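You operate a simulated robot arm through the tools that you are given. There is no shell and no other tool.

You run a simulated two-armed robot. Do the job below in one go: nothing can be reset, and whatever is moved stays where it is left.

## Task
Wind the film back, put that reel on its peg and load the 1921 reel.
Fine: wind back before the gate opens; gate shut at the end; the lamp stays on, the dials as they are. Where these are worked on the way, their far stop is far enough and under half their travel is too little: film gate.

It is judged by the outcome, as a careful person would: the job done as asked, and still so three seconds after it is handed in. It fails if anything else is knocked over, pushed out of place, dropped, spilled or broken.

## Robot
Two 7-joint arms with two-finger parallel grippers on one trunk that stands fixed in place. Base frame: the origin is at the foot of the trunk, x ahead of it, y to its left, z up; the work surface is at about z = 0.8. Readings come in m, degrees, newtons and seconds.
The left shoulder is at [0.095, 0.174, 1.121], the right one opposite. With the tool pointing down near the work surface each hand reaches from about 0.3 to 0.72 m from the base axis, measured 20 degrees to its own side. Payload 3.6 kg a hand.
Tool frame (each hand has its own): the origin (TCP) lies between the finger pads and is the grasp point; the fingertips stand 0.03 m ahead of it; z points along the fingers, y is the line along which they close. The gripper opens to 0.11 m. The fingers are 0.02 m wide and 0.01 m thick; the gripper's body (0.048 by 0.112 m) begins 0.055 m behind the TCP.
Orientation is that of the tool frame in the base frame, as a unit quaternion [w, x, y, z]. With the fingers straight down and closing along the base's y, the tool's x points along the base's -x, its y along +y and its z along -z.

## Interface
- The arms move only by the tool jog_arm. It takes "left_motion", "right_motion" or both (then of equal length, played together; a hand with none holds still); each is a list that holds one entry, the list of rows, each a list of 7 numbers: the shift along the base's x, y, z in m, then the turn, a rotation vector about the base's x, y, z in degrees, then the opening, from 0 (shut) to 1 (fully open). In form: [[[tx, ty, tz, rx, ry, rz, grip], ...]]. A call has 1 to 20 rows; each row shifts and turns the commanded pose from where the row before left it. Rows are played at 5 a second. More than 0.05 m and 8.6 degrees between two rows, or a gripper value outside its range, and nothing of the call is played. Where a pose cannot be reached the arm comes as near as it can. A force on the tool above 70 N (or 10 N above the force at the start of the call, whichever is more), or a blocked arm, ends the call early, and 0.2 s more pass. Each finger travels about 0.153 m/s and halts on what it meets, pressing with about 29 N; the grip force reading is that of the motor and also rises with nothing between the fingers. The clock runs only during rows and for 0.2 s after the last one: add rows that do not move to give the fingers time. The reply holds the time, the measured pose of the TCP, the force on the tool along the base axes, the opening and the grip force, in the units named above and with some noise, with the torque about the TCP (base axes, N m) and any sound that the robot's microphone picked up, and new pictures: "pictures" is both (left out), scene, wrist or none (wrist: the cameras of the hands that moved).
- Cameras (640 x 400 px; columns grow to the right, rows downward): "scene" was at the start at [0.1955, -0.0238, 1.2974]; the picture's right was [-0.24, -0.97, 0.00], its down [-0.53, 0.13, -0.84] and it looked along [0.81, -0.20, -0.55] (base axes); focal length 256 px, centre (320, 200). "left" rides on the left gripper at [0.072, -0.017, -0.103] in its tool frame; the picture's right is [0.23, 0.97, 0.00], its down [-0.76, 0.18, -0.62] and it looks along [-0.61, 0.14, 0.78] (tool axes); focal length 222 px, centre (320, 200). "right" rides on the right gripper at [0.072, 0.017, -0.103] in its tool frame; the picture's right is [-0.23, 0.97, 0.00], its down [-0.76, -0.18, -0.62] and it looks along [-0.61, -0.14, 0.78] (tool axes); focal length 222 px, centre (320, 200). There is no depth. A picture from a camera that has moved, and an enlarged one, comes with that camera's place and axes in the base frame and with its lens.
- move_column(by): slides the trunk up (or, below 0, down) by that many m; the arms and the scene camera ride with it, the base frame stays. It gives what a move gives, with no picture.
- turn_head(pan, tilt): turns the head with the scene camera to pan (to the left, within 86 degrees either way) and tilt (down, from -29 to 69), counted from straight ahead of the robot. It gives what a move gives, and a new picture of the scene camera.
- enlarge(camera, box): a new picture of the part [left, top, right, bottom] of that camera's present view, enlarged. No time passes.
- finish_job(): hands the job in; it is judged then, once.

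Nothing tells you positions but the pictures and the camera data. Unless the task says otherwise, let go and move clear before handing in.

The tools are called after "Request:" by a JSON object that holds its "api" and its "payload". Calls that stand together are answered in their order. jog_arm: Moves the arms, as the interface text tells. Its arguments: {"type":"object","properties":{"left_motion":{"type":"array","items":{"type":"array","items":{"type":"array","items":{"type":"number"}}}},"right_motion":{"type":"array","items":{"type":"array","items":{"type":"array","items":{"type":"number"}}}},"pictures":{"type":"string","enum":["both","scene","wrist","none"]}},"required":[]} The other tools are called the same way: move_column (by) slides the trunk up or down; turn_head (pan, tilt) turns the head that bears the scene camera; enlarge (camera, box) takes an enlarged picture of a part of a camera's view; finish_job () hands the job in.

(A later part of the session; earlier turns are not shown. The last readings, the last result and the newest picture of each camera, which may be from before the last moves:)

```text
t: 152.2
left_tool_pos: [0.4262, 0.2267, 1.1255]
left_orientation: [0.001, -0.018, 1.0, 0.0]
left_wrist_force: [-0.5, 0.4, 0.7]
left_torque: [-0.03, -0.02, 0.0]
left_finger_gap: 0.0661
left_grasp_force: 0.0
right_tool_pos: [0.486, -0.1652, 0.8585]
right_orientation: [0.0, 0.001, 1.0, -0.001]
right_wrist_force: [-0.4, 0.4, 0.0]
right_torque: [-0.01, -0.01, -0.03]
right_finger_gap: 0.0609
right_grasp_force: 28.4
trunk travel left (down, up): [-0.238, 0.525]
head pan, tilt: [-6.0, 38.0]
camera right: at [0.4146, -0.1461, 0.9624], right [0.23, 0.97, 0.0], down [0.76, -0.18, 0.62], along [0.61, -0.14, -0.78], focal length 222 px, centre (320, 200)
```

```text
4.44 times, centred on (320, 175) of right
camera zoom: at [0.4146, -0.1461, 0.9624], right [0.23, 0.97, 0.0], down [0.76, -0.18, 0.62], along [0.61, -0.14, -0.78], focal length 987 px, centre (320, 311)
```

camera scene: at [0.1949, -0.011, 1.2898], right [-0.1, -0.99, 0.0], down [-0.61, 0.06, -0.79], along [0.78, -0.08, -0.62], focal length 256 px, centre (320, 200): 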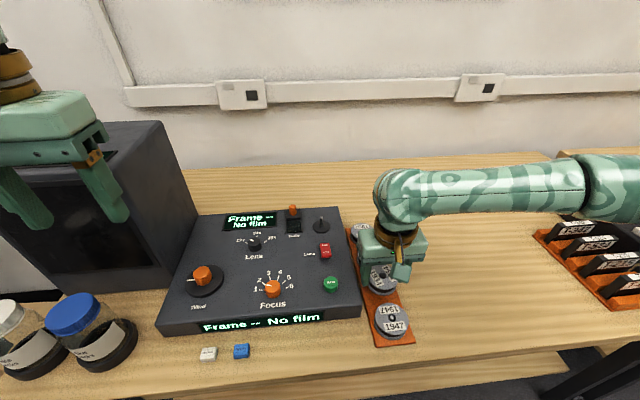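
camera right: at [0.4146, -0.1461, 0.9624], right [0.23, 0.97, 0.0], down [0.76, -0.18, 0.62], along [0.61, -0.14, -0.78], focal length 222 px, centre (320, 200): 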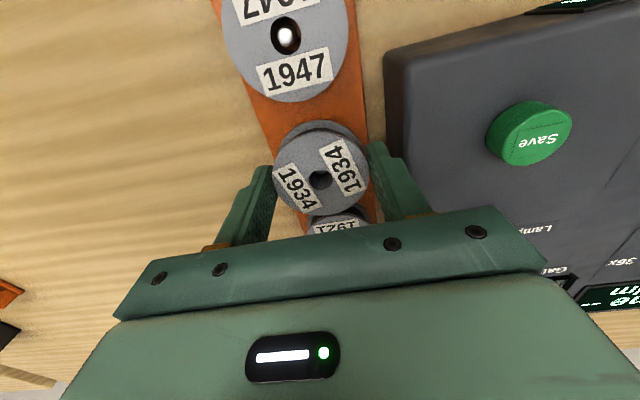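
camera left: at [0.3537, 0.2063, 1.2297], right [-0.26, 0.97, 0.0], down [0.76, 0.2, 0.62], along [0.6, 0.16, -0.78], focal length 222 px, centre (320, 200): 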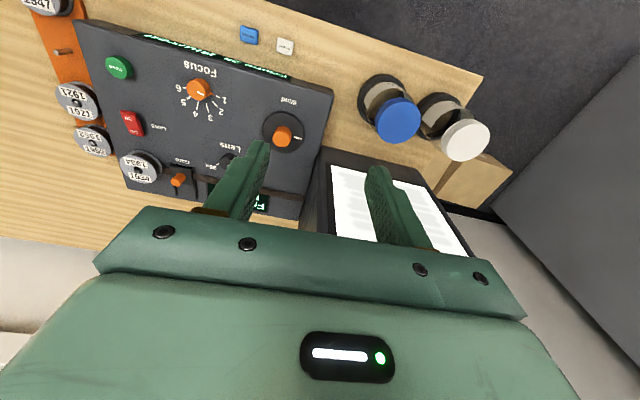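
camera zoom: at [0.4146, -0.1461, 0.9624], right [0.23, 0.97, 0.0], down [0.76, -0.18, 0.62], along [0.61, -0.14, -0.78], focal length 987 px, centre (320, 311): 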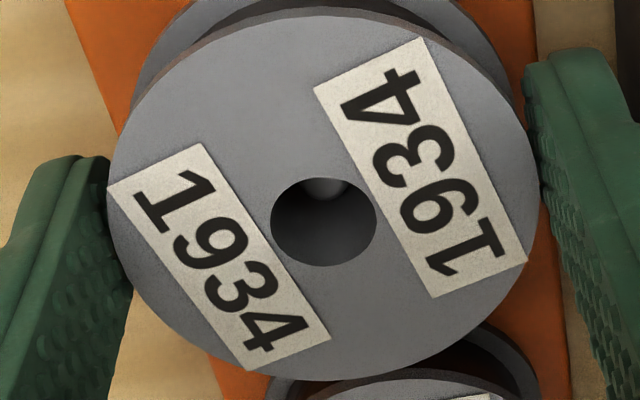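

The side force is gone. I'll keep lowering in small steps until it seats.

Request:
{"api": "jog_arm", "payload": {"right_motion": [[[0, 0, -0.003, 0, 0, 0, 0.1], [0, 0, -0.003, 0, 0, 0, 0.1], [0, 0, -0.002, 0, 0, 0, 0.1], [0, 0, 0, 0, 0, 0, 0.1]]], "pictures": "wrist"}}

Request:
{"api": "jog_arm", "payload": {"right_motion": [[[0, 0, -0.002, 0, 0, 0, 0.1], [0, 0, -0.002, 0, 0, 0, 0.1], [0, 0, 0, 0, 0, 0, 0.1]]], "pictures": "wrist"}}

```text
t: 153.2
left_tool_pos: [0.4262, 0.2269, 1.1258]
left_orientation: [0.0, -0.018, 1.0, 0.001]
left_wrist_force: [0.0, 0.7, 0.0]
left_torque: [0.0, 0.0, -0.01]
left_finger_gap: 0.0661
left_grasp_force: 0.1
right_tool_pos: [0.487, -0.1649, 0.8505]
right_orientation: [0.0, 0.0, 1.0, -0.001]
right_wrist_force: [0.1, -0.6, 0.0]
right_torque: [-0.02, -0.01, -0.01]
right_finger_gap: 0.0611
right_grasp_force: 29.3
trunk travel left (down, up): [-0.238, 0.525]
head pan, tilt: [-6.0, 38.0]
camera right: at [0.4149, -0.1458, 0.9546], right [0.23, 0.97, 0.0], down [0.76, -0.18, 0.62], along [0.61, -0.14, -0.78], focal length 222 px, centre (320, 200)
```

right: 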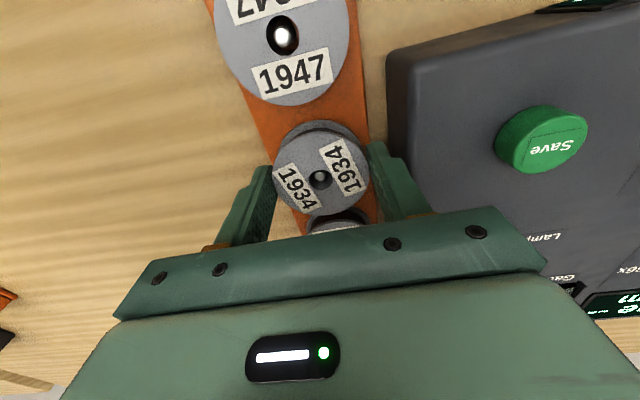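

```text
t: 154.1
left_tool_pos: [0.4246, 0.2265, 1.1254]
left_orientation: [-0.001, -0.018, 1.0, 0.0]
left_wrist_force: [-0.1, 0.3, 0.4]
left_torque: [0.01, 0.01, -0.01]
left_finger_gap: 0.0661
left_grasp_force: 0.1
right_tool_pos: [0.486, -0.1638, 0.8481]
right_orientation: [0.0, 0.001, 1.0, -0.001]
right_wrist_force: [0.6, 0.3, -1.1]
right_torque: [0.01, 0.03, 0.02]
right_finger_gap: 0.0613
right_grasp_force: 29.2
trunk travel left (down, up): [-0.238, 0.525]
head pan, tilt: [-6.0, 38.0]
camera right: at [0.4149, -0.1461, 0.9508], right [0.23, 0.97, 0.0], down [0.76, -0.18, 0.62], along [0.61, -0.14, -0.78], focal length 222 px, centre (320, 200)
```

right: 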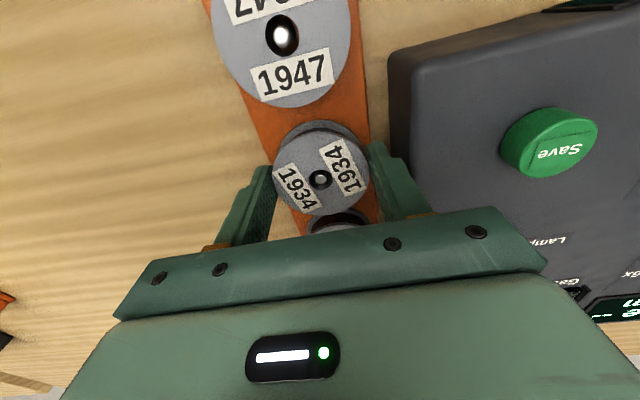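

Request:
{"api": "jog_arm", "payload": {"right_motion": [[[0, 0, -0.002, 0, 0, 0, 0.1], [0, 0, -0.002, 0, 0, 0, 0.1], [0, 0, 0, 0, 0, 0, 0.1]]], "pictures": "wrist"}}

Request:
{"api": "enlarge", "payload": {"camera": "right", "box": [260, 130, 380, 220]}}

```text
t: 154.8
left_tool_pos: [0.4246, 0.2274, 1.1257]
left_orientation: [0.0, -0.018, 1.0, -0.001]
left_wrist_force: [-0.2, 0.0, -0.4]
left_torque: [0.0, 0.01, -0.02]
left_finger_gap: 0.0659
left_grasp_force: 0.2
right_tool_pos: [0.4857, -0.1639, 0.844]
right_orientation: [0.001, 0.0, 1.0, -0.001]
right_wrist_force: [0.3, -0.3, -0.5]
right_torque: [0.0, 0.0, 0.0]
right_finger_gap: 0.0612
right_grasp_force: 28.9
trunk travel left (down, up): [-0.238, 0.525]
head pan, tilt: [-6.0, 38.0]
camera right: at [0.4145, -0.1461, 0.9464], right [0.23, 0.97, 0.0], down [0.76, -0.18, 0.62], along [0.61, -0.14, -0.78], focal length 222 px, centre (320, 200)
```

right: 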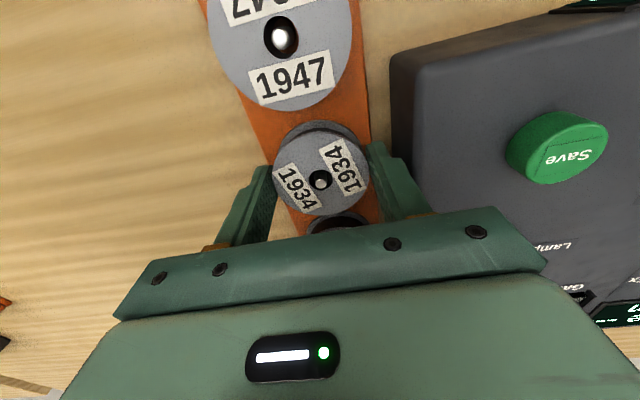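

```text
4.44 times, centred on (320, 175) of right
camera zoom: at [0.4145, -0.1461, 0.9464], right [0.23, 0.97, 0.0], down [0.76, -0.18, 0.62], along [0.61, -0.14, -0.78], focal length 987 px, centre (320, 311)
```

zoom: 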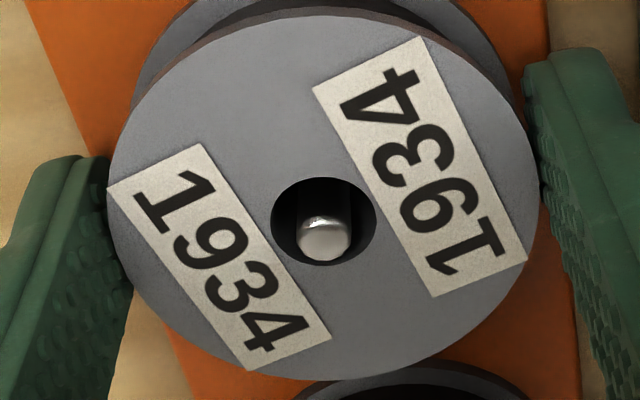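

Request:
{"api": "jog_arm", "payload": {"right_motion": [[[0, 0, -0.002, 0, 0, 0, 0.1], [0, 0, -0.0015, 0, 0, 0, 0.1], [0, 0, 0, 0, 0, 0, 0.1]]], "pictures": "wrist"}}

Request:
{"api": "enlarge", "payload": {"camera": "scene", "box": [340, 230, 430, 320]}}

```text
t: 155.7
left_tool_pos: [0.4239, 0.2276, 1.1275]
left_orientation: [0.001, -0.019, 1.0, 0.0]
left_wrist_force: [0.4, -0.1, -0.3]
left_torque: [0.05, 0.01, 0.01]
left_finger_gap: 0.066
left_grasp_force: 0.0
right_tool_pos: [0.487, -0.1645, 0.8432]
right_orientation: [0.003, -0.001, 1.0, 0.0]
right_wrist_force: [0.6, -5.1, 24.4]
right_torque: [0.02, 0.16, -0.09]
right_finger_gap: 0.0614
right_grasp_force: 29.1
trunk travel left (down, up): [-0.238, 0.525]
head pan, tilt: [-6.0, 38.0]
camera right: at [0.4139, -0.146, 0.945], right [0.23, 0.97, 0.0], down [0.76, -0.18, 0.63], along [0.61, -0.14, -0.78], focal length 222 px, centre (320, 200)
```

right: 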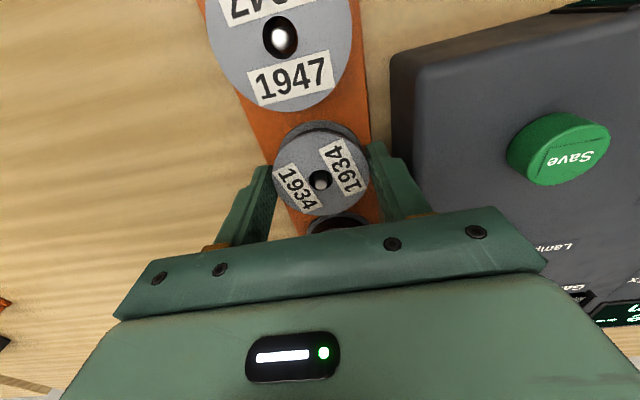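

```text
4.44 times, centred on (385, 275) of scene
camera zoom: at [0.1931, -0.0111, 1.2904], right [-0.1, -0.99, 0.0], down [-0.61, 0.06, -0.79], along [0.78, -0.08, -0.61], focal length 1138 px, centre (31, -133)
```

zoom: 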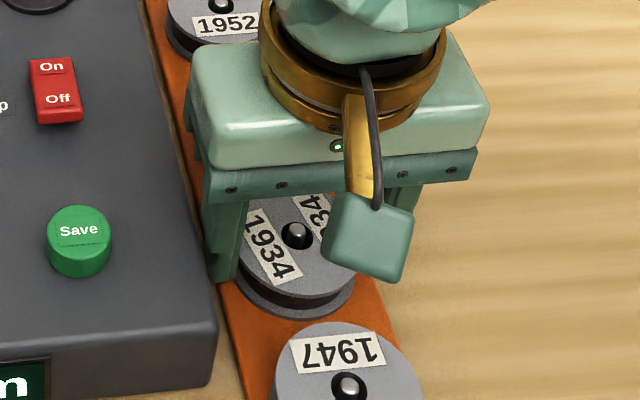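

The reel is seated on the rack (24 N contact). I'll ease off, open just enough to let go without touching the panel, and lift straight up.

Request:
{"api": "jog_arm", "payload": {"right_motion": [[[0, 0, 0.0015, 0, 0, 0, 0.1], [0, 0, 0, 0, 0, 0, 0.62], [0, 0, 0, 0, 0, 0, 0.62], [0, 0, 0, 0, 0, 0, 0.62]]], "pictures": "wrist"}}

Request:
{"api": "enlarge", "payload": {"camera": "right", "box": [200, 90, 440, 240]}}

```text
t: 156.7
left_tool_pos: [0.4253, 0.2271, 1.1271]
left_orientation: [0.0, -0.018, 1.0, 0.0]
left_wrist_force: [0.1, -0.2, -0.3]
left_torque: [0.04, -0.02, -0.02]
left_finger_gap: 0.066
left_grasp_force: 0.1
right_tool_pos: [0.4869, -0.1644, 0.8403]
right_orientation: [0.0, 0.0, 1.0, 0.0]
right_wrist_force: [-0.6, 0.0, 0.6]
right_torque: [0.03, 0.02, 0.02]
right_finger_gap: 0.0682
right_grasp_force: 0.1
trunk travel left (down, up): [-0.238, 0.525]
head pan, tilt: [-6.0, 38.0]
camera right: at [0.4143, -0.1458, 0.9445], right [0.23, 0.97, 0.0], down [0.76, -0.18, 0.62], along [0.61, -0.14, -0.78], focal length 222 px, centre (320, 200)
```

right: 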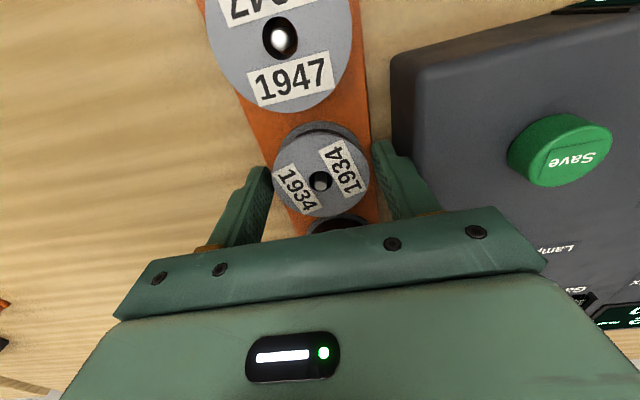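

```text
2.67 times, centred on (320, 165) of right
camera zoom: at [0.4143, -0.1458, 0.9445], right [0.23, 0.97, 0.0], down [0.76, -0.18, 0.62], along [0.61, -0.14, -0.78], focal length 592 px, centre (320, 293)
```

zoom: 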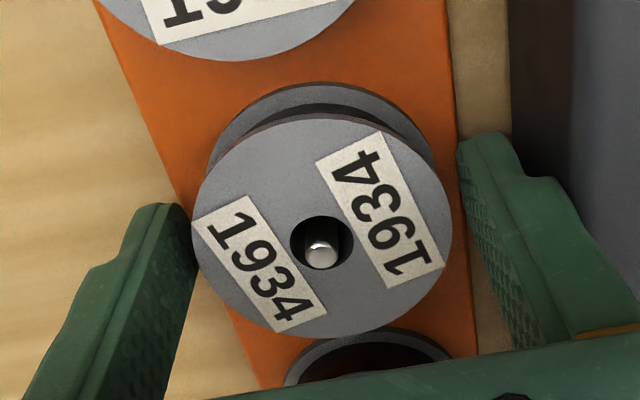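

The 1934 reel is free on its peg. I'll lift straight up and then look over the 1921 reel.

Request:
{"api": "jog_arm", "payload": {"right_motion": [[[0, -0.0005, 0.01, 0, 0, 0, 0.62], [0, 0, 0.015, 0, 0, 0, 0.62], [0, 0, 0.02, 0, 0, 0, 0.62], [0, 0, 0.03, 0, 0, 0, 0.62], [0.01, 0, 0.03, 0, 0, 0, 0.65], [0.02, 0, 0, 0, 0, 0, 0.65], [0.02, 0, 0, 0, 0, 0, 0.65], [0.015, 0, 0, 0, 0, 0, 0.65], [0, 0, 0, 0, 0, 0, 0.65]]], "pictures": "both"}}

Request:
{"api": "enlarge", "payload": {"camera": "right", "box": [200, 20, 440, 170]}}

Request:
{"api": "enlarge", "payload": {"camera": "scene", "box": [310, 200, 440, 350]}}

```text
t: 158.7
left_tool_pos: [0.426, 0.227, 1.125]
left_orientation: [0.0, -0.018, 1.0, 0.0]
left_wrist_force: [-0.2, 0.4, -0.7]
left_torque: [0.03, 0.03, -0.02]
left_finger_gap: 0.0661
left_grasp_force: 0.0
right_tool_pos: [0.551, -0.1651, 0.9452]
right_orientation: [0.001, 0.0, 1.0, -0.001]
right_wrist_force: [0.3, -0.2, 0.0]
right_torque: [0.01, 0.0, 0.01]
right_finger_gap: 0.0714
right_grasp_force: 0.0
trunk travel left (down, up): [-0.238, 0.525]
head pan, tilt: [-6.0, 38.0]
camera scene: at [0.1947, -0.011, 1.2898], right [-0.1, -0.99, 0.0], down [-0.61, 0.06, -0.79], along [0.78, -0.08, -0.62], focal length 256 px, centre (320, 200)
camera right: at [0.4794, -0.1465, 1.0495], right [0.23, 0.97, 0.0], down [0.76, -0.18, 0.62], along [0.61, -0.14, -0.78], focal length 222 px, centre (320, 200)
```

scene: 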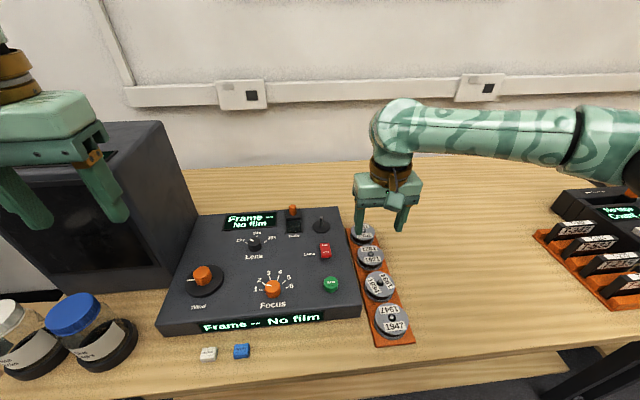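
right: 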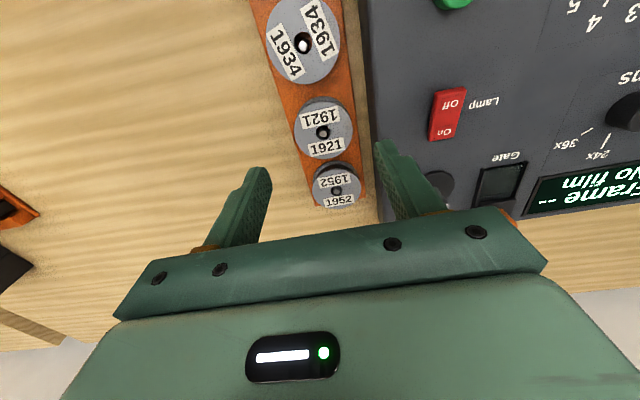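

```text
2.67 times, centred on (320, 95) of right
camera zoom: at [0.4794, -0.1465, 1.0495], right [0.23, 0.97, 0.0], down [0.76, -0.18, 0.62], along [0.61, -0.14, -0.78], focal length 592 px, centre (320, 480)
```

zoom: 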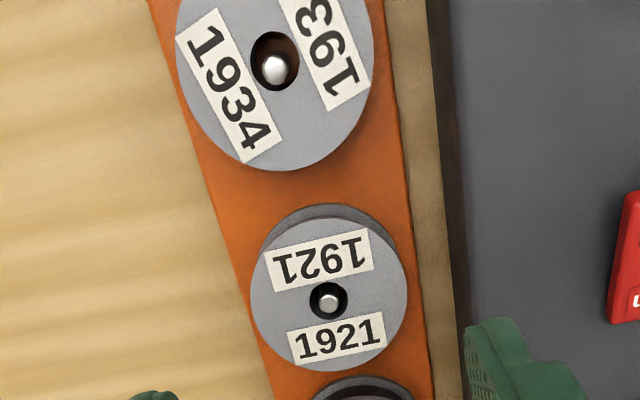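

```text
2.67 times, centred on (375, 275) of scene
camera zoom: at [0.1947, -0.011, 1.2898], right [-0.1, -0.99, 0.0], down [-0.61, 0.06, -0.79], along [0.78, -0.08, -0.62], focal length 683 px, centre (173, 0)
```

zoom: 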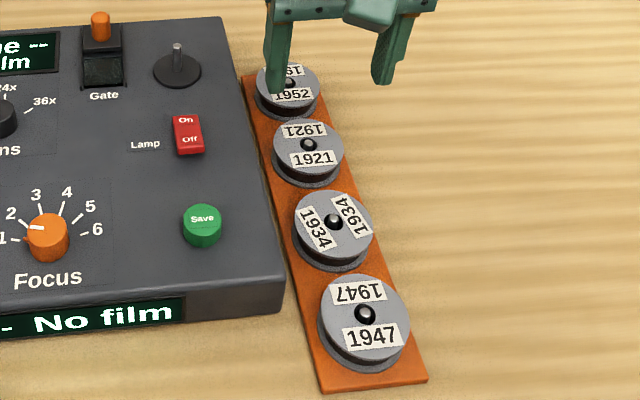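

The 1934 reel sits flat on its peg. Next I'll line up over the 1921 reel at about [0.564, -0.1636] and descend part way to check.

Request:
{"api": "jog_arm", "payload": {"right_motion": [[[0.0063, 0, 0, 0, 0, 0, 0.62], [0.0063, 0, -0.015, 0, 0, 0, 0.62], [0, 0, -0.02, 0, 0, 0, 0.62], [0, 0, -0.02, 0, 0, 0, 0.62], [0, 0, -0.01, 0, 0, 0, 0.62], [0, 0, 0, 0, 0, 0, 0.62]]], "pictures": "both"}}

Request:
{"api": "enlarge", "payload": {"camera": "right", "box": [200, 80, 440, 230]}}

Request:
{"api": "enlarge", "payload": {"camera": "scene", "box": [310, 200, 440, 300]}}

```text
t: 160.1
left_tool_pos: [0.4265, 0.2264, 1.1253]
left_orientation: [0.0, -0.018, 1.0, 0.0]
left_wrist_force: [-0.4, -0.6, -1.0]
left_torque: [-0.01, 0.01, 0.01]
left_finger_gap: 0.066
left_grasp_force: 0.1
right_tool_pos: [0.5637, -0.1653, 0.8823]
right_orientation: [0.0, 0.0, 1.0, 0.0]
right_wrist_force: [-0.4, 0.2, 0.1]
right_torque: [-0.01, 0.0, -0.01]
right_finger_gap: 0.0681
right_grasp_force: 0.2
trunk travel left (down, up): [-0.238, 0.525]
head pan, tilt: [-6.0, 38.0]
camera scene: at [0.1949, -0.011, 1.2898], right [-0.1, -0.99, 0.0], down [-0.61, 0.06, -0.79], along [0.78, -0.08, -0.62], focal length 256 px, centre (320, 200)
camera right: at [0.4923, -0.1465, 0.9843], right [0.23, 0.97, 0.0], down [0.76, -0.18, 0.62], along [0.61, -0.14, -0.78], focal length 222 px, centre (320, 200)
```

scene: 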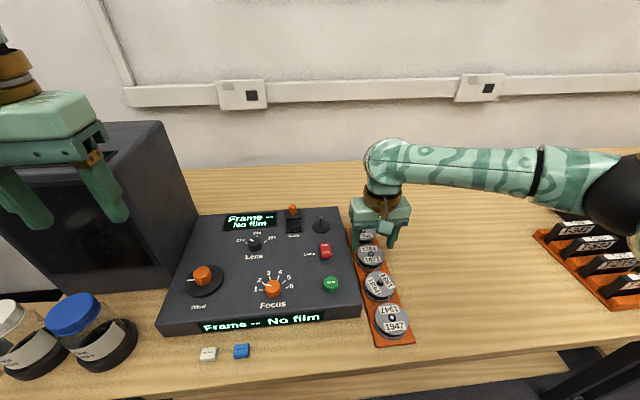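
right: 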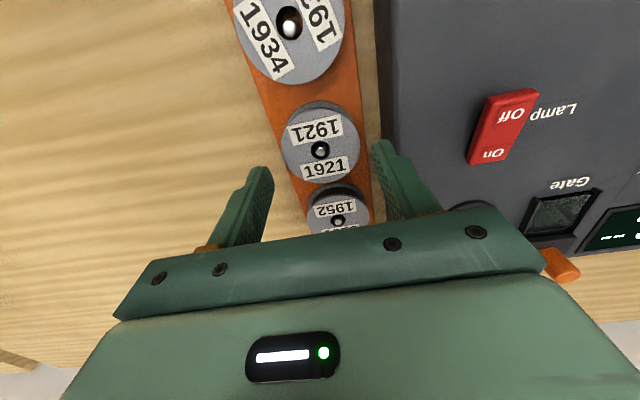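

```text
2.67 times, centred on (320, 155) of right
camera zoom: at [0.4923, -0.1465, 0.9843], right [0.23, 0.97, 0.0], down [0.76, -0.18, 0.62], along [0.61, -0.14, -0.78], focal length 592 px, centre (320, 320)
```

zoom: 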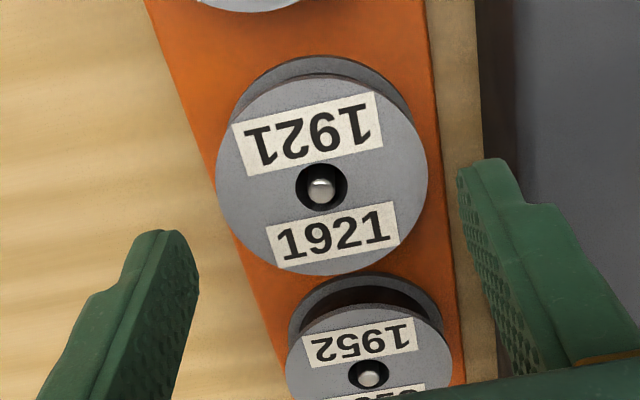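

```text
4.00 times, centred on (375, 250) of scene
camera zoom: at [0.1949, -0.011, 1.2898], right [-0.1, -0.99, 0.0], down [-0.61, 0.06, -0.79], along [0.78, -0.08, -0.62], focal length 1024 px, centre (100, 0)
```

zoom: 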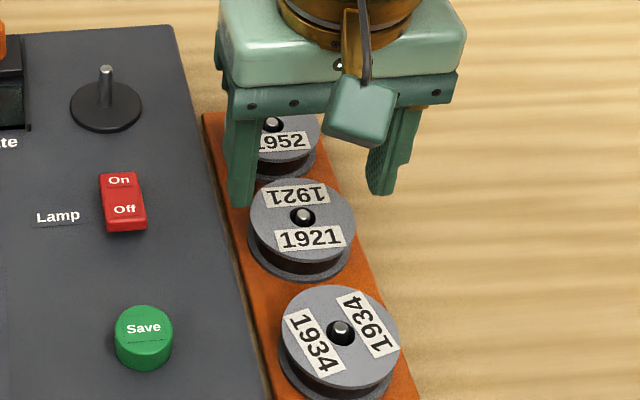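

Request:
{"api": "jog_arm", "payload": {"right_motion": [[[0.0025, -0.0003, -0.01, 0, 0, 0, 0.62], [0, 0, -0.01, 0, 0, 0, 0.62], [0, 0, -0.01, 0, 0, 0, 0.62], [0, 0, -0.005, 0, 0, 0, 0.62], [0, 0, 0, 0, 0, 0, 0.62]]], "pictures": "wrist"}}

Request:
{"api": "enlarge", "payload": {"camera": "right", "box": [200, 90, 440, 240]}}

```text
t: 161.2
left_tool_pos: [0.4251, 0.2258, 1.1264]
left_orientation: [0.0, -0.018, 1.0, 0.0]
left_wrist_force: [0.0, 0.2, 0.1]
left_torque: [-0.03, 0.01, -0.04]
left_finger_gap: 0.0658
left_grasp_force: 0.1
right_tool_pos: [0.5666, -0.1653, 0.8461]
right_orientation: [0.0, 0.0, 1.0, -0.001]
right_wrist_force: [0.2, 0.0, -0.4]
right_torque: [0.02, 0.0, 0.01]
right_finger_gap: 0.0682
right_grasp_force: 0.0
trunk travel left (down, up): [-0.238, 0.525]
head pan, tilt: [-6.0, 38.0]
camera right: at [0.4944, -0.147, 0.9498], right [0.23, 0.97, 0.0], down [0.76, -0.18, 0.62], along [0.61, -0.14, -0.78], focal length 222 px, centre (320, 200)
```

right: 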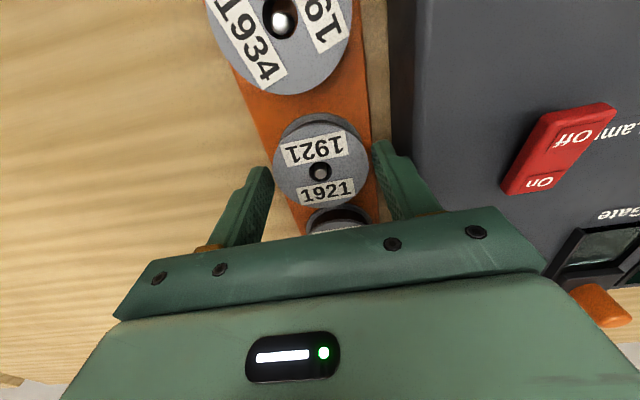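

```text
2.67 times, centred on (320, 165) of right
camera zoom: at [0.4944, -0.147, 0.9498], right [0.23, 0.97, 0.0], down [0.76, -0.18, 0.62], along [0.61, -0.14, -0.78], focal length 592 px, centre (320, 293)
```

zoom: 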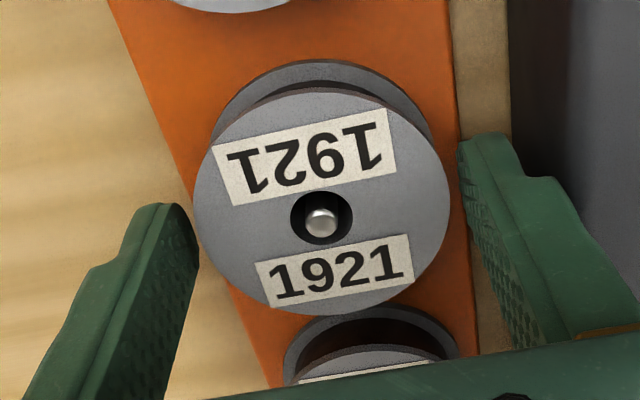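

Request:
{"api": "jog_arm", "payload": {"right_motion": [[[0.003, 0, -0.002, 0, 0, 0, 0.62], [0, 0, 0, 0, 0, 0, 0.62], [0, 0, 0, 0, 0, 0, 0.1], [0, 0, 0, 0, 0, 0, 0.1], [0, 0, 0, 0, 0, 0, 0.1]]], "pictures": "wrist"}}

Request:
{"api": "enlarge", "payload": {"camera": "right", "box": [200, 90, 440, 240]}}

```text
t: 162.4
left_tool_pos: [0.4257, 0.2277, 1.1255]
left_orientation: [0.0, -0.019, 1.0, 0.0]
left_wrist_force: [0.6, 0.3, 0.2]
left_torque: [0.0, 0.02, -0.01]
left_finger_gap: 0.0659
left_grasp_force: 0.1
right_tool_pos: [0.5696, -0.1655, 0.8436]
right_orientation: [0.0, 0.0, 1.0, -0.001]
right_wrist_force: [-0.2, -0.8, 0.4]
right_torque: [-0.02, -0.04, 0.0]
right_finger_gap: 0.0575
right_grasp_force: 28.6
trunk travel left (down, up): [-0.238, 0.525]
head pan, tilt: [-6.0, 38.0]
camera right: at [0.4976, -0.1471, 0.9478], right [0.23, 0.97, 0.0], down [0.76, -0.18, 0.62], along [0.61, -0.14, -0.78], focal length 222 px, centre (320, 200)
```

right: 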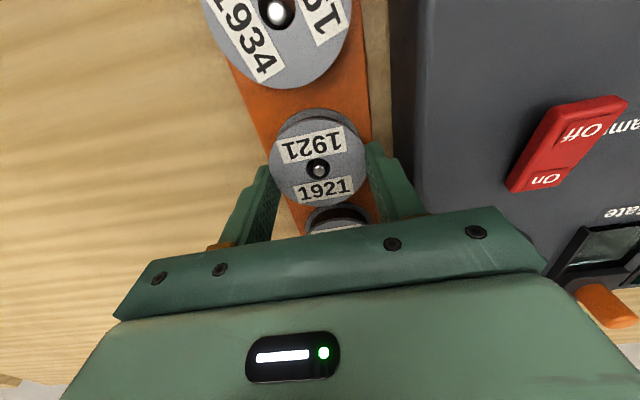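

```text
2.67 times, centred on (320, 165) of right
camera zoom: at [0.4976, -0.1471, 0.9478], right [0.23, 0.97, 0.0], down [0.76, -0.18, 0.62], along [0.61, -0.14, -0.78], focal length 592 px, centre (320, 293)
```

zoom: 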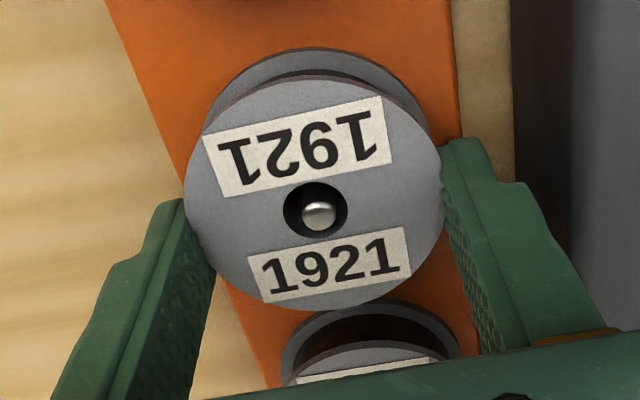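

Request:
{"api": "enlarge", "payload": {"camera": "scene", "box": [330, 200, 420, 290]}}

Request:
{"api": "enlarge", "payload": {"camera": "right", "box": [240, 90, 410, 230]}}

```text
4.44 times, centred on (375, 245) of scene
camera zoom: at [0.1949, -0.011, 1.2898], right [-0.1, -0.99, 0.0], down [-0.61, 0.06, -0.79], along [0.78, -0.08, -0.62], focal length 1138 px, centre (76, 0)
```

zoom: 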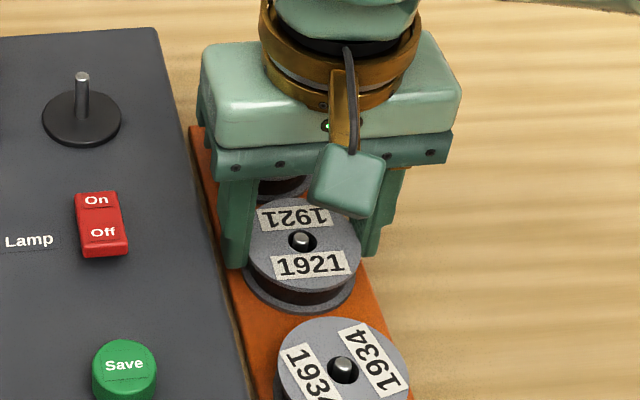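

```text
2.86 times, centred on (325, 160) of right
camera zoom: at [0.4976, -0.1471, 0.9478], right [0.23, 0.97, 0.0], down [0.76, -0.18, 0.62], along [0.61, -0.14, -0.78], focal length 635 px, centre (306, 314)
```

zoom: 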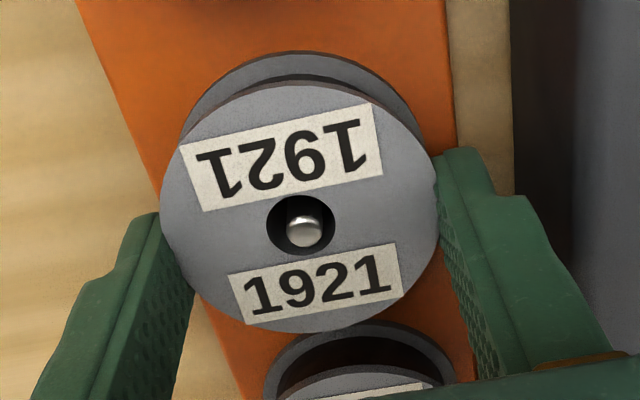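

The grip closed to only 57.5 mm, so I'm holding this reel off its centre line. I'll open, shift back towards me and grip again.

Request:
{"api": "jog_arm", "payload": {"right_motion": [[[0, 0, 0, 0, 0, 0, 0.62], [0, 0, 0, 0, 0, 0, 0.62], [-0.004, 0, 0, 0, 0, 0, 0.62], [-0.002, 0, 0, 0, 0, 0, 0.62], [0, 0, 0, 0, 0, 0, 0.1], [0, 0, 0, 0, 0, 0, 0.1], [0, 0, 0, 0, 0, 0, 0.1]]], "pictures": "wrist"}}

Request:
{"api": "enlarge", "payload": {"camera": "right", "box": [240, 90, 410, 230]}}

```text
t: 164.1
left_tool_pos: [0.4253, 0.2272, 1.1264]
left_orientation: [0.0, -0.018, 1.0, 0.0]
left_wrist_force: [-0.1, 0.3, -0.2]
left_torque: [0.0, -0.01, 0.01]
left_finger_gap: 0.0661
left_grasp_force: 0.0
right_tool_pos: [0.5649, -0.1658, 0.8448]
right_orientation: [0.0, 0.0, 1.0, -0.001]
right_wrist_force: [-0.4, -0.4, 0.4]
right_torque: [-0.03, -0.03, 0.03]
right_finger_gap: 0.0572
right_grasp_force: 29.3
trunk travel left (down, up): [-0.238, 0.525]
head pan, tilt: [-6.0, 38.0]
camera right: at [0.4917, -0.1468, 0.9479], right [0.23, 0.97, 0.0], down [0.76, -0.18, 0.62], along [0.61, -0.14, -0.78], focal length 222 px, centre (320, 200)
```

right: 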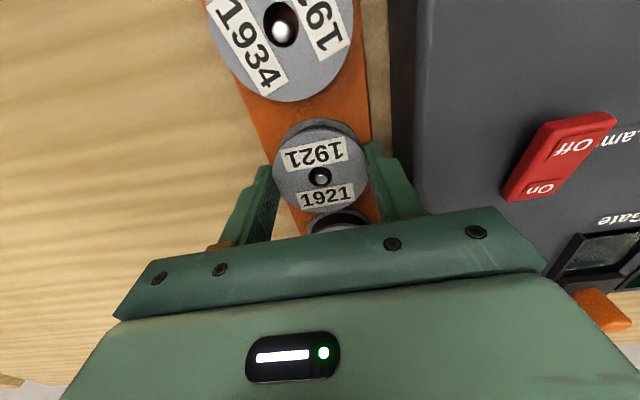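

```text
2.86 times, centred on (325, 160) of right
camera zoom: at [0.4917, -0.1468, 0.9479], right [0.23, 0.97, 0.0], down [0.76, -0.18, 0.62], along [0.61, -0.14, -0.78], focal length 635 px, centre (306, 314)
```

zoom: 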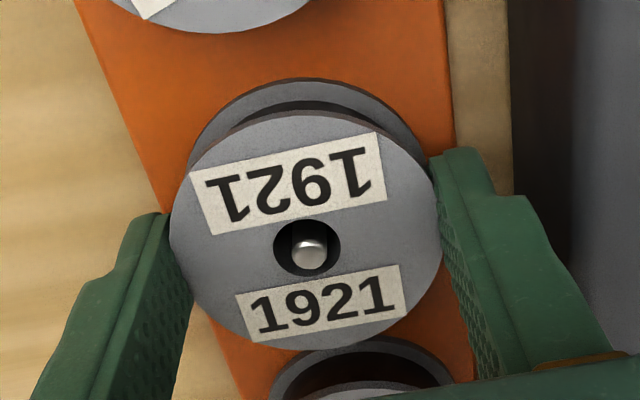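

Same 57 mm reading, so the 1921 reel is simply a little smaller than the 1934, and it is now centred in the grip. I'll lift it straight up off its peg.

Request:
{"api": "jog_arm", "payload": {"right_motion": [[[0, 0, 0.005, 0, 0, 0, 0.1], [0, 0, 0.008, 0, 0, 0, 0.1], [0, 0, 0.012, 0, 0, 0, 0.1], [0, 0, 0.02, 0, 0, 0, 0.1], [0, 0, 0.03, 0, 0, 0, 0.1], [0, 0, 0.03, 0, 0, 0, 0.1], [0, 0, 0, 0, 0, 0, 0.1]]], "pictures": "both"}}

Request:
{"api": "enlarge", "payload": {"camera": "right", "box": [200, 90, 440, 240]}}

Request:
{"api": "enlarge", "payload": {"camera": "scene", "box": [310, 190, 440, 340]}}

```text
t: 165.7
left_tool_pos: [0.4264, 0.2257, 1.1265]
left_orientation: [0.0, -0.018, 1.0, -0.001]
left_wrist_force: [0.1, -0.6, 0.1]
left_torque: [0.02, 0.01, 0.0]
left_finger_gap: 0.0661
left_grasp_force: 0.1
right_tool_pos: [0.5623, -0.165, 0.9487]
right_orientation: [0.0, 0.001, 1.0, -0.001]
right_wrist_force: [-0.7, -0.6, -1.4]
right_torque: [-0.01, 0.01, -0.06]
right_finger_gap: 0.0571
right_grasp_force: 28.6
trunk travel left (down, up): [-0.238, 0.525]
head pan, tilt: [-6.0, 38.0]
camera scene: at [0.1953, -0.0111, 1.2897], right [-0.1, -0.99, 0.0], down [-0.61, 0.06, -0.79], along [0.78, -0.08, -0.62], focal length 256 px, centre (320, 200)
camera right: at [0.4913, -0.1464, 1.0526], right [0.23, 0.97, 0.0], down [0.76, -0.18, 0.62], along [0.61, -0.14, -0.78], focal length 222 px, centre (320, 200)
```

scene: 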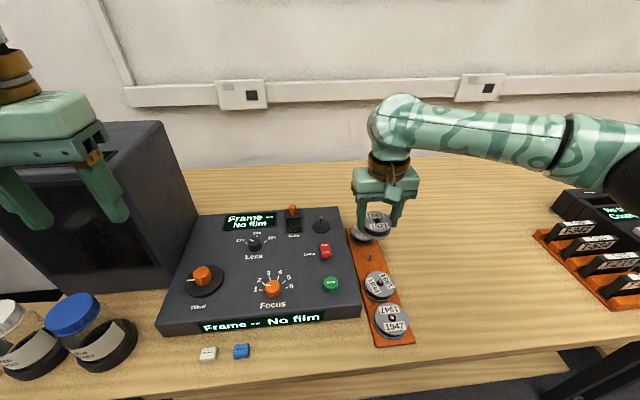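
right: 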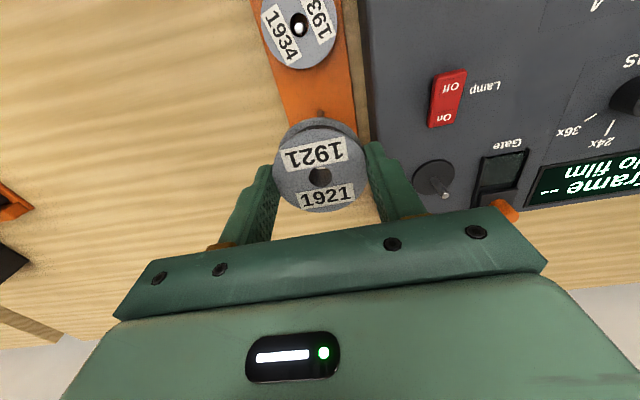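

```text
2.67 times, centred on (320, 165) of right
camera zoom: at [0.4913, -0.1464, 1.0526], right [0.23, 0.97, 0.0], down [0.76, -0.18, 0.62], along [0.61, -0.14, -0.78], focal length 592 px, centre (320, 293)
```

zoom: 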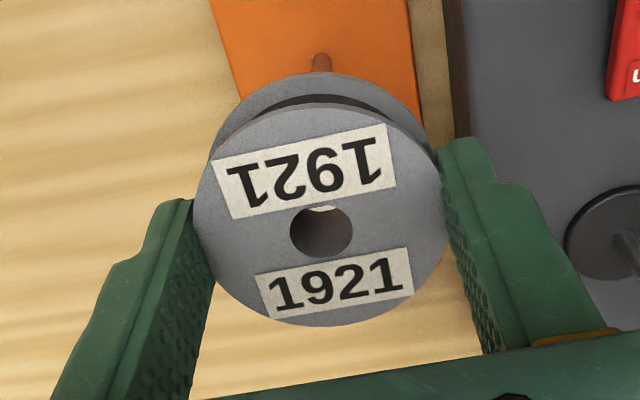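

```text
2.67 times, centred on (375, 265) of scene
camera zoom: at [0.1953, -0.0111, 1.2897], right [-0.1, -0.99, 0.0], down [-0.61, 0.06, -0.79], along [0.78, -0.08, -0.62], focal length 683 px, centre (173, 27)
```

zoom: 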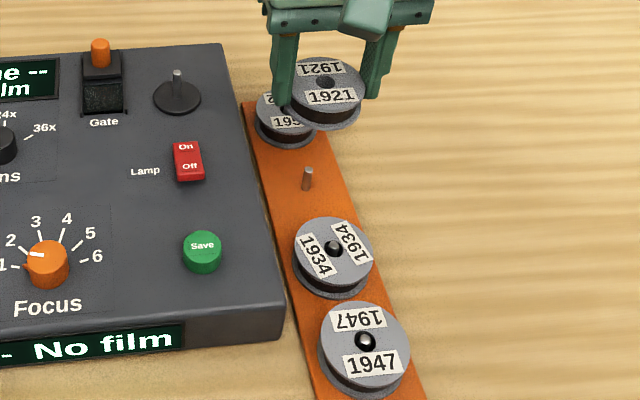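

The 1921 reel is off its peg, 1934 and the others are undisturbed, and the display is unchanged. I'll turn the wrist the other way this time (camera towards the panel) while moving towards the spindle.

Request:
{"api": "jog_arm", "payload": {"right_motion": [[[0.006, 0.004, 0.001, 0, 0, -8, 0.1], [0.006, 0.004, 0, 0, 0, -8, 0.1], [0.006, 0.004, 0, 0, 0, -8, 0.1], [0.006, 0.004, 0, 0, 0, -8, 0.1], [0.006, 0.004, 0, 0, 0, -8, 0.1], [0.006, 0.004, 0, 0, 0, -8, 0.1], [0.006, 0.004, 0, 0, 0, -8, 0.1], [0.006, 0.004, 0, 0, 0, -8, 0.1], [0.006, 0.004, 0, 0, 0, -8, 0.1], [0.006, 0.004, 0, 0, 0, -8, 0.1], [0, 0, 0, 0, 0, 0, 0.1]]], "pictures": "both"}}

Request:
{"api": "enlarge", "payload": {"camera": "right", "box": [200, 40, 440, 190]}}

```text
t: 168.1
left_tool_pos: [0.4265, 0.2259, 1.1268]
left_orientation: [0.0, -0.018, 1.0, 0.0]
left_wrist_force: [-1.2, 0.4, -0.5]
left_torque: [0.0, 0.03, 0.04]
left_finger_gap: 0.0659
left_grasp_force: 0.1
right_tool_pos: [0.6241, -0.1248, 0.9504]
right_orientation: [-0.001, 0.643, 0.766, 0.0]
right_wrist_force: [0.4, 0.1, -0.9]
right_torque: [0.0, -0.01, 0.0]
right_finger_gap: 0.0571
right_grasp_force: 28.7
trunk travel left (down, up): [-0.238, 0.525]
head pan, tilt: [-6.0, 38.0]
camera scene: at [0.195, -0.0111, 1.2898], right [-0.1, -0.99, 0.0], down [-0.61, 0.06, -0.79], along [0.78, -0.08, -0.62], focal length 256 px, centre (320, 200)
camera right: at [0.6285, -0.0496, 1.0533], right [1.0, -0.06, 0.0], down [-0.04, -0.78, 0.62], along [-0.04, -0.62, -0.78], focal length 222 px, centre (320, 200)
```

scene: 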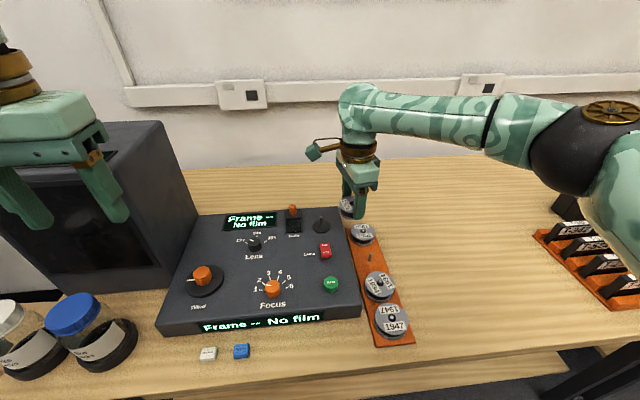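
right: 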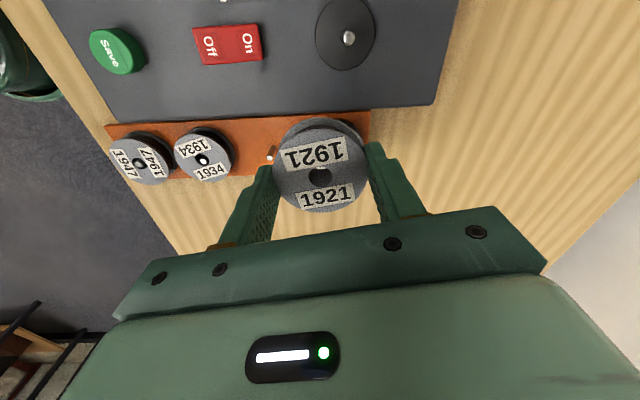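

```text
2.67 times, centred on (320, 115) of right
camera zoom: at [0.6285, -0.0496, 1.0533], right [1.0, -0.06, 0.0], down [-0.04, -0.78, 0.62], along [-0.04, -0.62, -0.78], focal length 592 px, centre (320, 427)
```

zoom: 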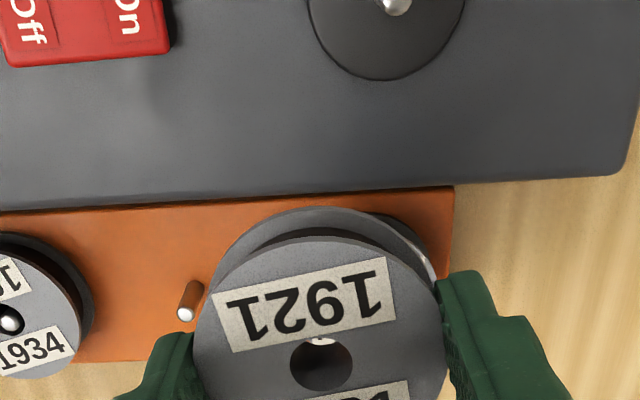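

Request:
{"api": "enlarge", "payload": {"camera": "right", "box": [290, 0, 410, 75]}}

Request:
{"api": "enlarge", "payload": {"camera": "right", "box": [260, 100, 390, 220]}}

```text
5.33 times, centred on (350, 38) of right
camera zoom: at [0.6285, -0.0496, 1.0533], right [1.0, -0.06, 0.0], down [-0.04, -0.78, 0.62], along [-0.04, -0.62, -0.78], focal length 1185 px, centre (160, 1067)
```

zoom: 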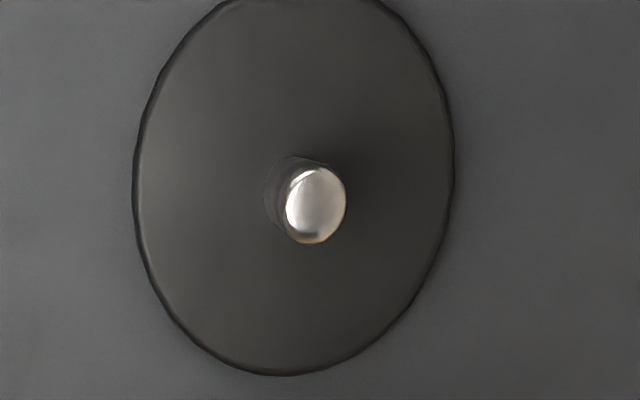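

```text
3.33 times, centred on (325, 160) of right
camera zoom: at [0.6285, -0.0496, 1.0533], right [1.0, -0.06, 0.0], down [-0.04, -0.78, 0.62], along [-0.04, -0.62, -0.78], focal length 740 px, centre (303, 333)
```

zoom: 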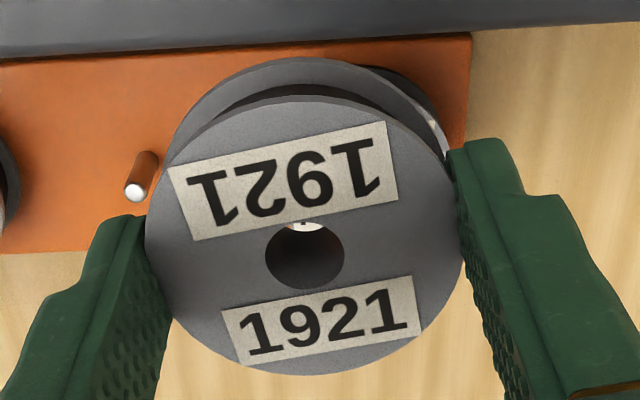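

From this angle the spindle sits at about [0.6465, -0.0588] with its tip near z 0.881. I'll move the reel over it, staying above the tip, and check again.

Request:
{"api": "jog_arm", "payload": {"right_motion": [[[0.0056, 0.0157, 0, 0, 0, 0, 0.1], [0.0056, 0.0157, 0, 0, 0, 0, 0.1], [0.0056, 0.0157, 0, 0, 0, 0, 0.1], [0.0057, 0.0156, 0, 0, 0, 0, 0.1], [0, 0, 0, 0, 0, 0, 0.1]]], "pictures": "both"}}

Request:
{"api": "enlarge", "payload": {"camera": "right", "box": [240, 60, 400, 220]}}

Request:
{"api": "enlarge", "payload": {"camera": "scene", "box": [270, 170, 370, 260]}}

```text
t: 169.2
left_tool_pos: [0.4252, 0.2255, 1.1256]
left_orientation: [0.0, -0.018, 1.0, 0.0]
left_wrist_force: [-0.2, 0.0, 0.7]
left_torque: [0.0, 0.0, 0.0]
left_finger_gap: 0.0661
left_grasp_force: 0.1
right_tool_pos: [0.6464, -0.0622, 0.9501]
right_orientation: [0.0, 0.643, 0.766, -0.001]
right_wrist_force: [-0.1, -0.2, -0.4]
right_torque: [-0.02, -0.01, 0.0]
right_finger_gap: 0.057
right_grasp_force: 29.1
trunk travel left (down, up): [-0.238, 0.525]
head pan, tilt: [-6.0, 38.0]
camera scene: at [0.195, -0.0113, 1.2898], right [-0.1, -0.99, 0.0], down [-0.61, 0.06, -0.79], along [0.78, -0.08, -0.62], focal length 256 px, centre (320, 200)
camera right: at [0.6509, 0.0138, 1.0535], right [1.0, -0.05, 0.0], down [-0.04, -0.78, 0.62], along [-0.04, -0.62, -0.78], focal length 222 px, centre (320, 200)
```

scene: 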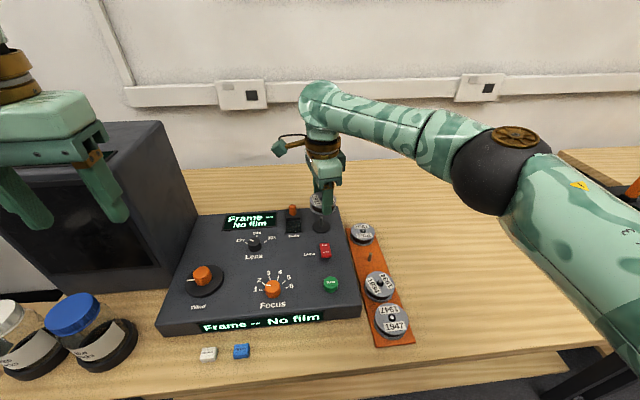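
right: 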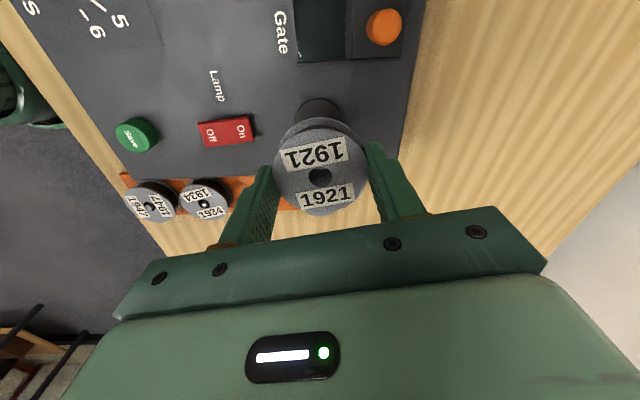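

```text
2.50 times, centred on (320, 140) of right
camera zoom: at [0.6509, 0.0138, 1.0535], right [1.0, -0.05, 0.0], down [-0.04, -0.78, 0.62], along [-0.04, -0.62, -0.78], focal length 555 px, centre (320, 350)
```

zoom: 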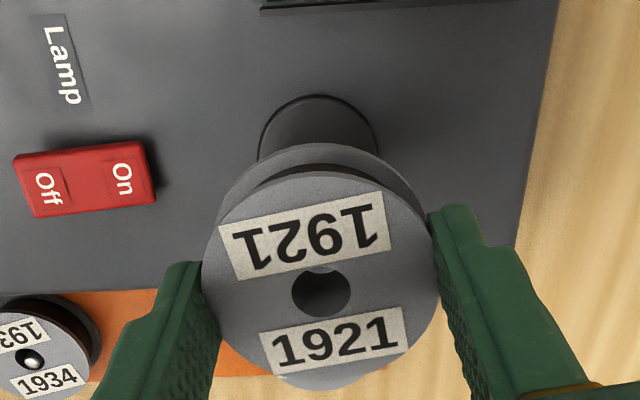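

```text
4.44 times, centred on (320, 215) of scene
camera zoom: at [0.195, -0.0113, 1.2898], right [-0.1, -0.99, 0.0], down [-0.61, 0.06, -0.79], along [0.78, -0.08, -0.62], focal length 1138 px, centre (320, 133)
```

zoom: 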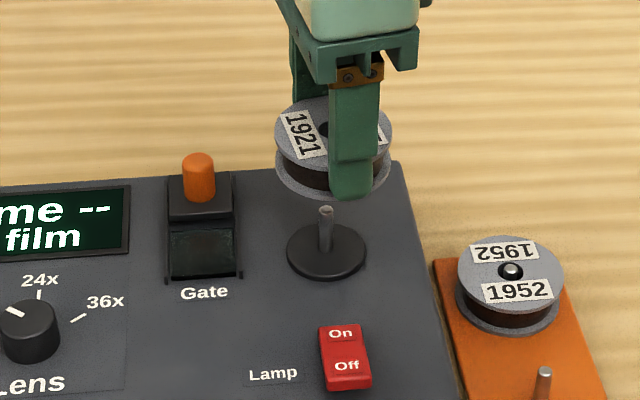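

Request:
{"api": "jog_arm", "payload": {"right_motion": [[[0, 0.0005, -0.01, 0, 0, 0, 0.1], [0, 0, -0.01, 0, 0, 0, 0.1], [0, 0, -0.008, 0, 0, 0, 0.1], [0, 0, 0, 0, 0, 0, 0.1]]], "pictures": "wrist"}}

Request:
{"api": "enlarge", "payload": {"camera": "right", "box": [260, 130, 380, 220]}}

Request:
{"api": "enlarge", "payload": {"camera": "scene", "box": [270, 170, 370, 260]}}

```text
t: 170.2
left_tool_pos: [0.4248, 0.2259, 1.127]
left_orientation: [0.0, -0.018, 1.0, 0.0]
left_wrist_force: [0.4, 0.1, -0.1]
left_torque: [0.01, 0.01, 0.01]
left_finger_gap: 0.0663
left_grasp_force: 0.0
right_tool_pos: [0.6462, -0.0616, 0.9212]
right_orientation: [0.0, 0.642, 0.766, -0.002]
right_wrist_force: [0.3, 0.9, -0.5]
right_torque: [-0.01, -0.03, -0.01]
right_finger_gap: 0.0571
right_grasp_force: 29.2
trunk travel left (down, up): [-0.238, 0.525]
head pan, tilt: [-6.0, 38.0]
camera right: at [0.6509, 0.0141, 1.0252], right [1.0, -0.05, 0.0], down [-0.04, -0.78, 0.62], along [-0.04, -0.62, -0.78], focal length 222 px, centre (320, 200)
```

right: 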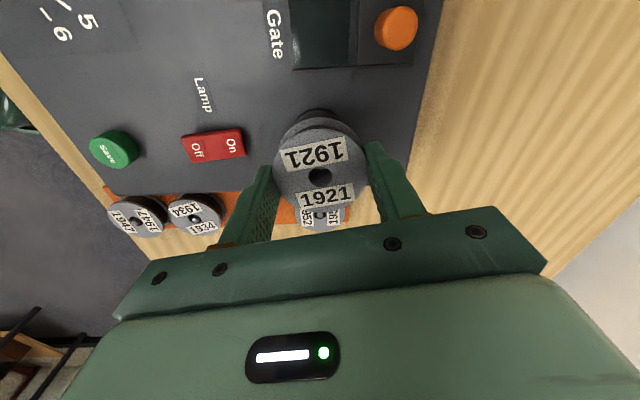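

```text
4.44 times, centred on (320, 175) of right
camera zoom: at [0.6509, 0.0141, 1.0252], right [1.0, -0.05, 0.0], down [-0.04, -0.78, 0.62], along [-0.04, -0.62, -0.78], focal length 987 px, centre (320, 311)
```

zoom: 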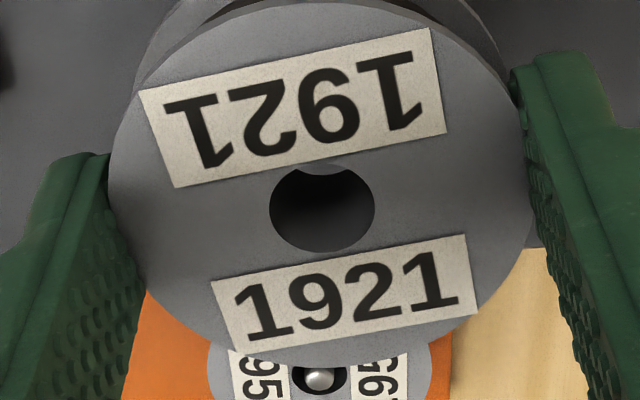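

```text
4.44 times, centred on (320, 215) of scene
camera zoom: at [0.195, -0.0109, 1.2898], right [-0.1, -0.99, 0.0], down [-0.61, 0.06, -0.79], along [0.78, -0.08, -0.62], focal length 1138 px, centre (320, 133)
```

zoom: 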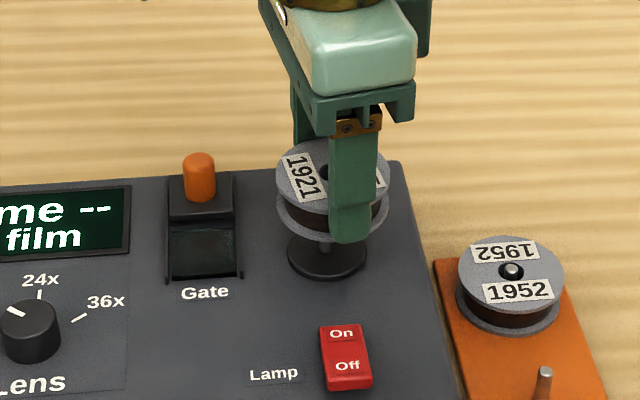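

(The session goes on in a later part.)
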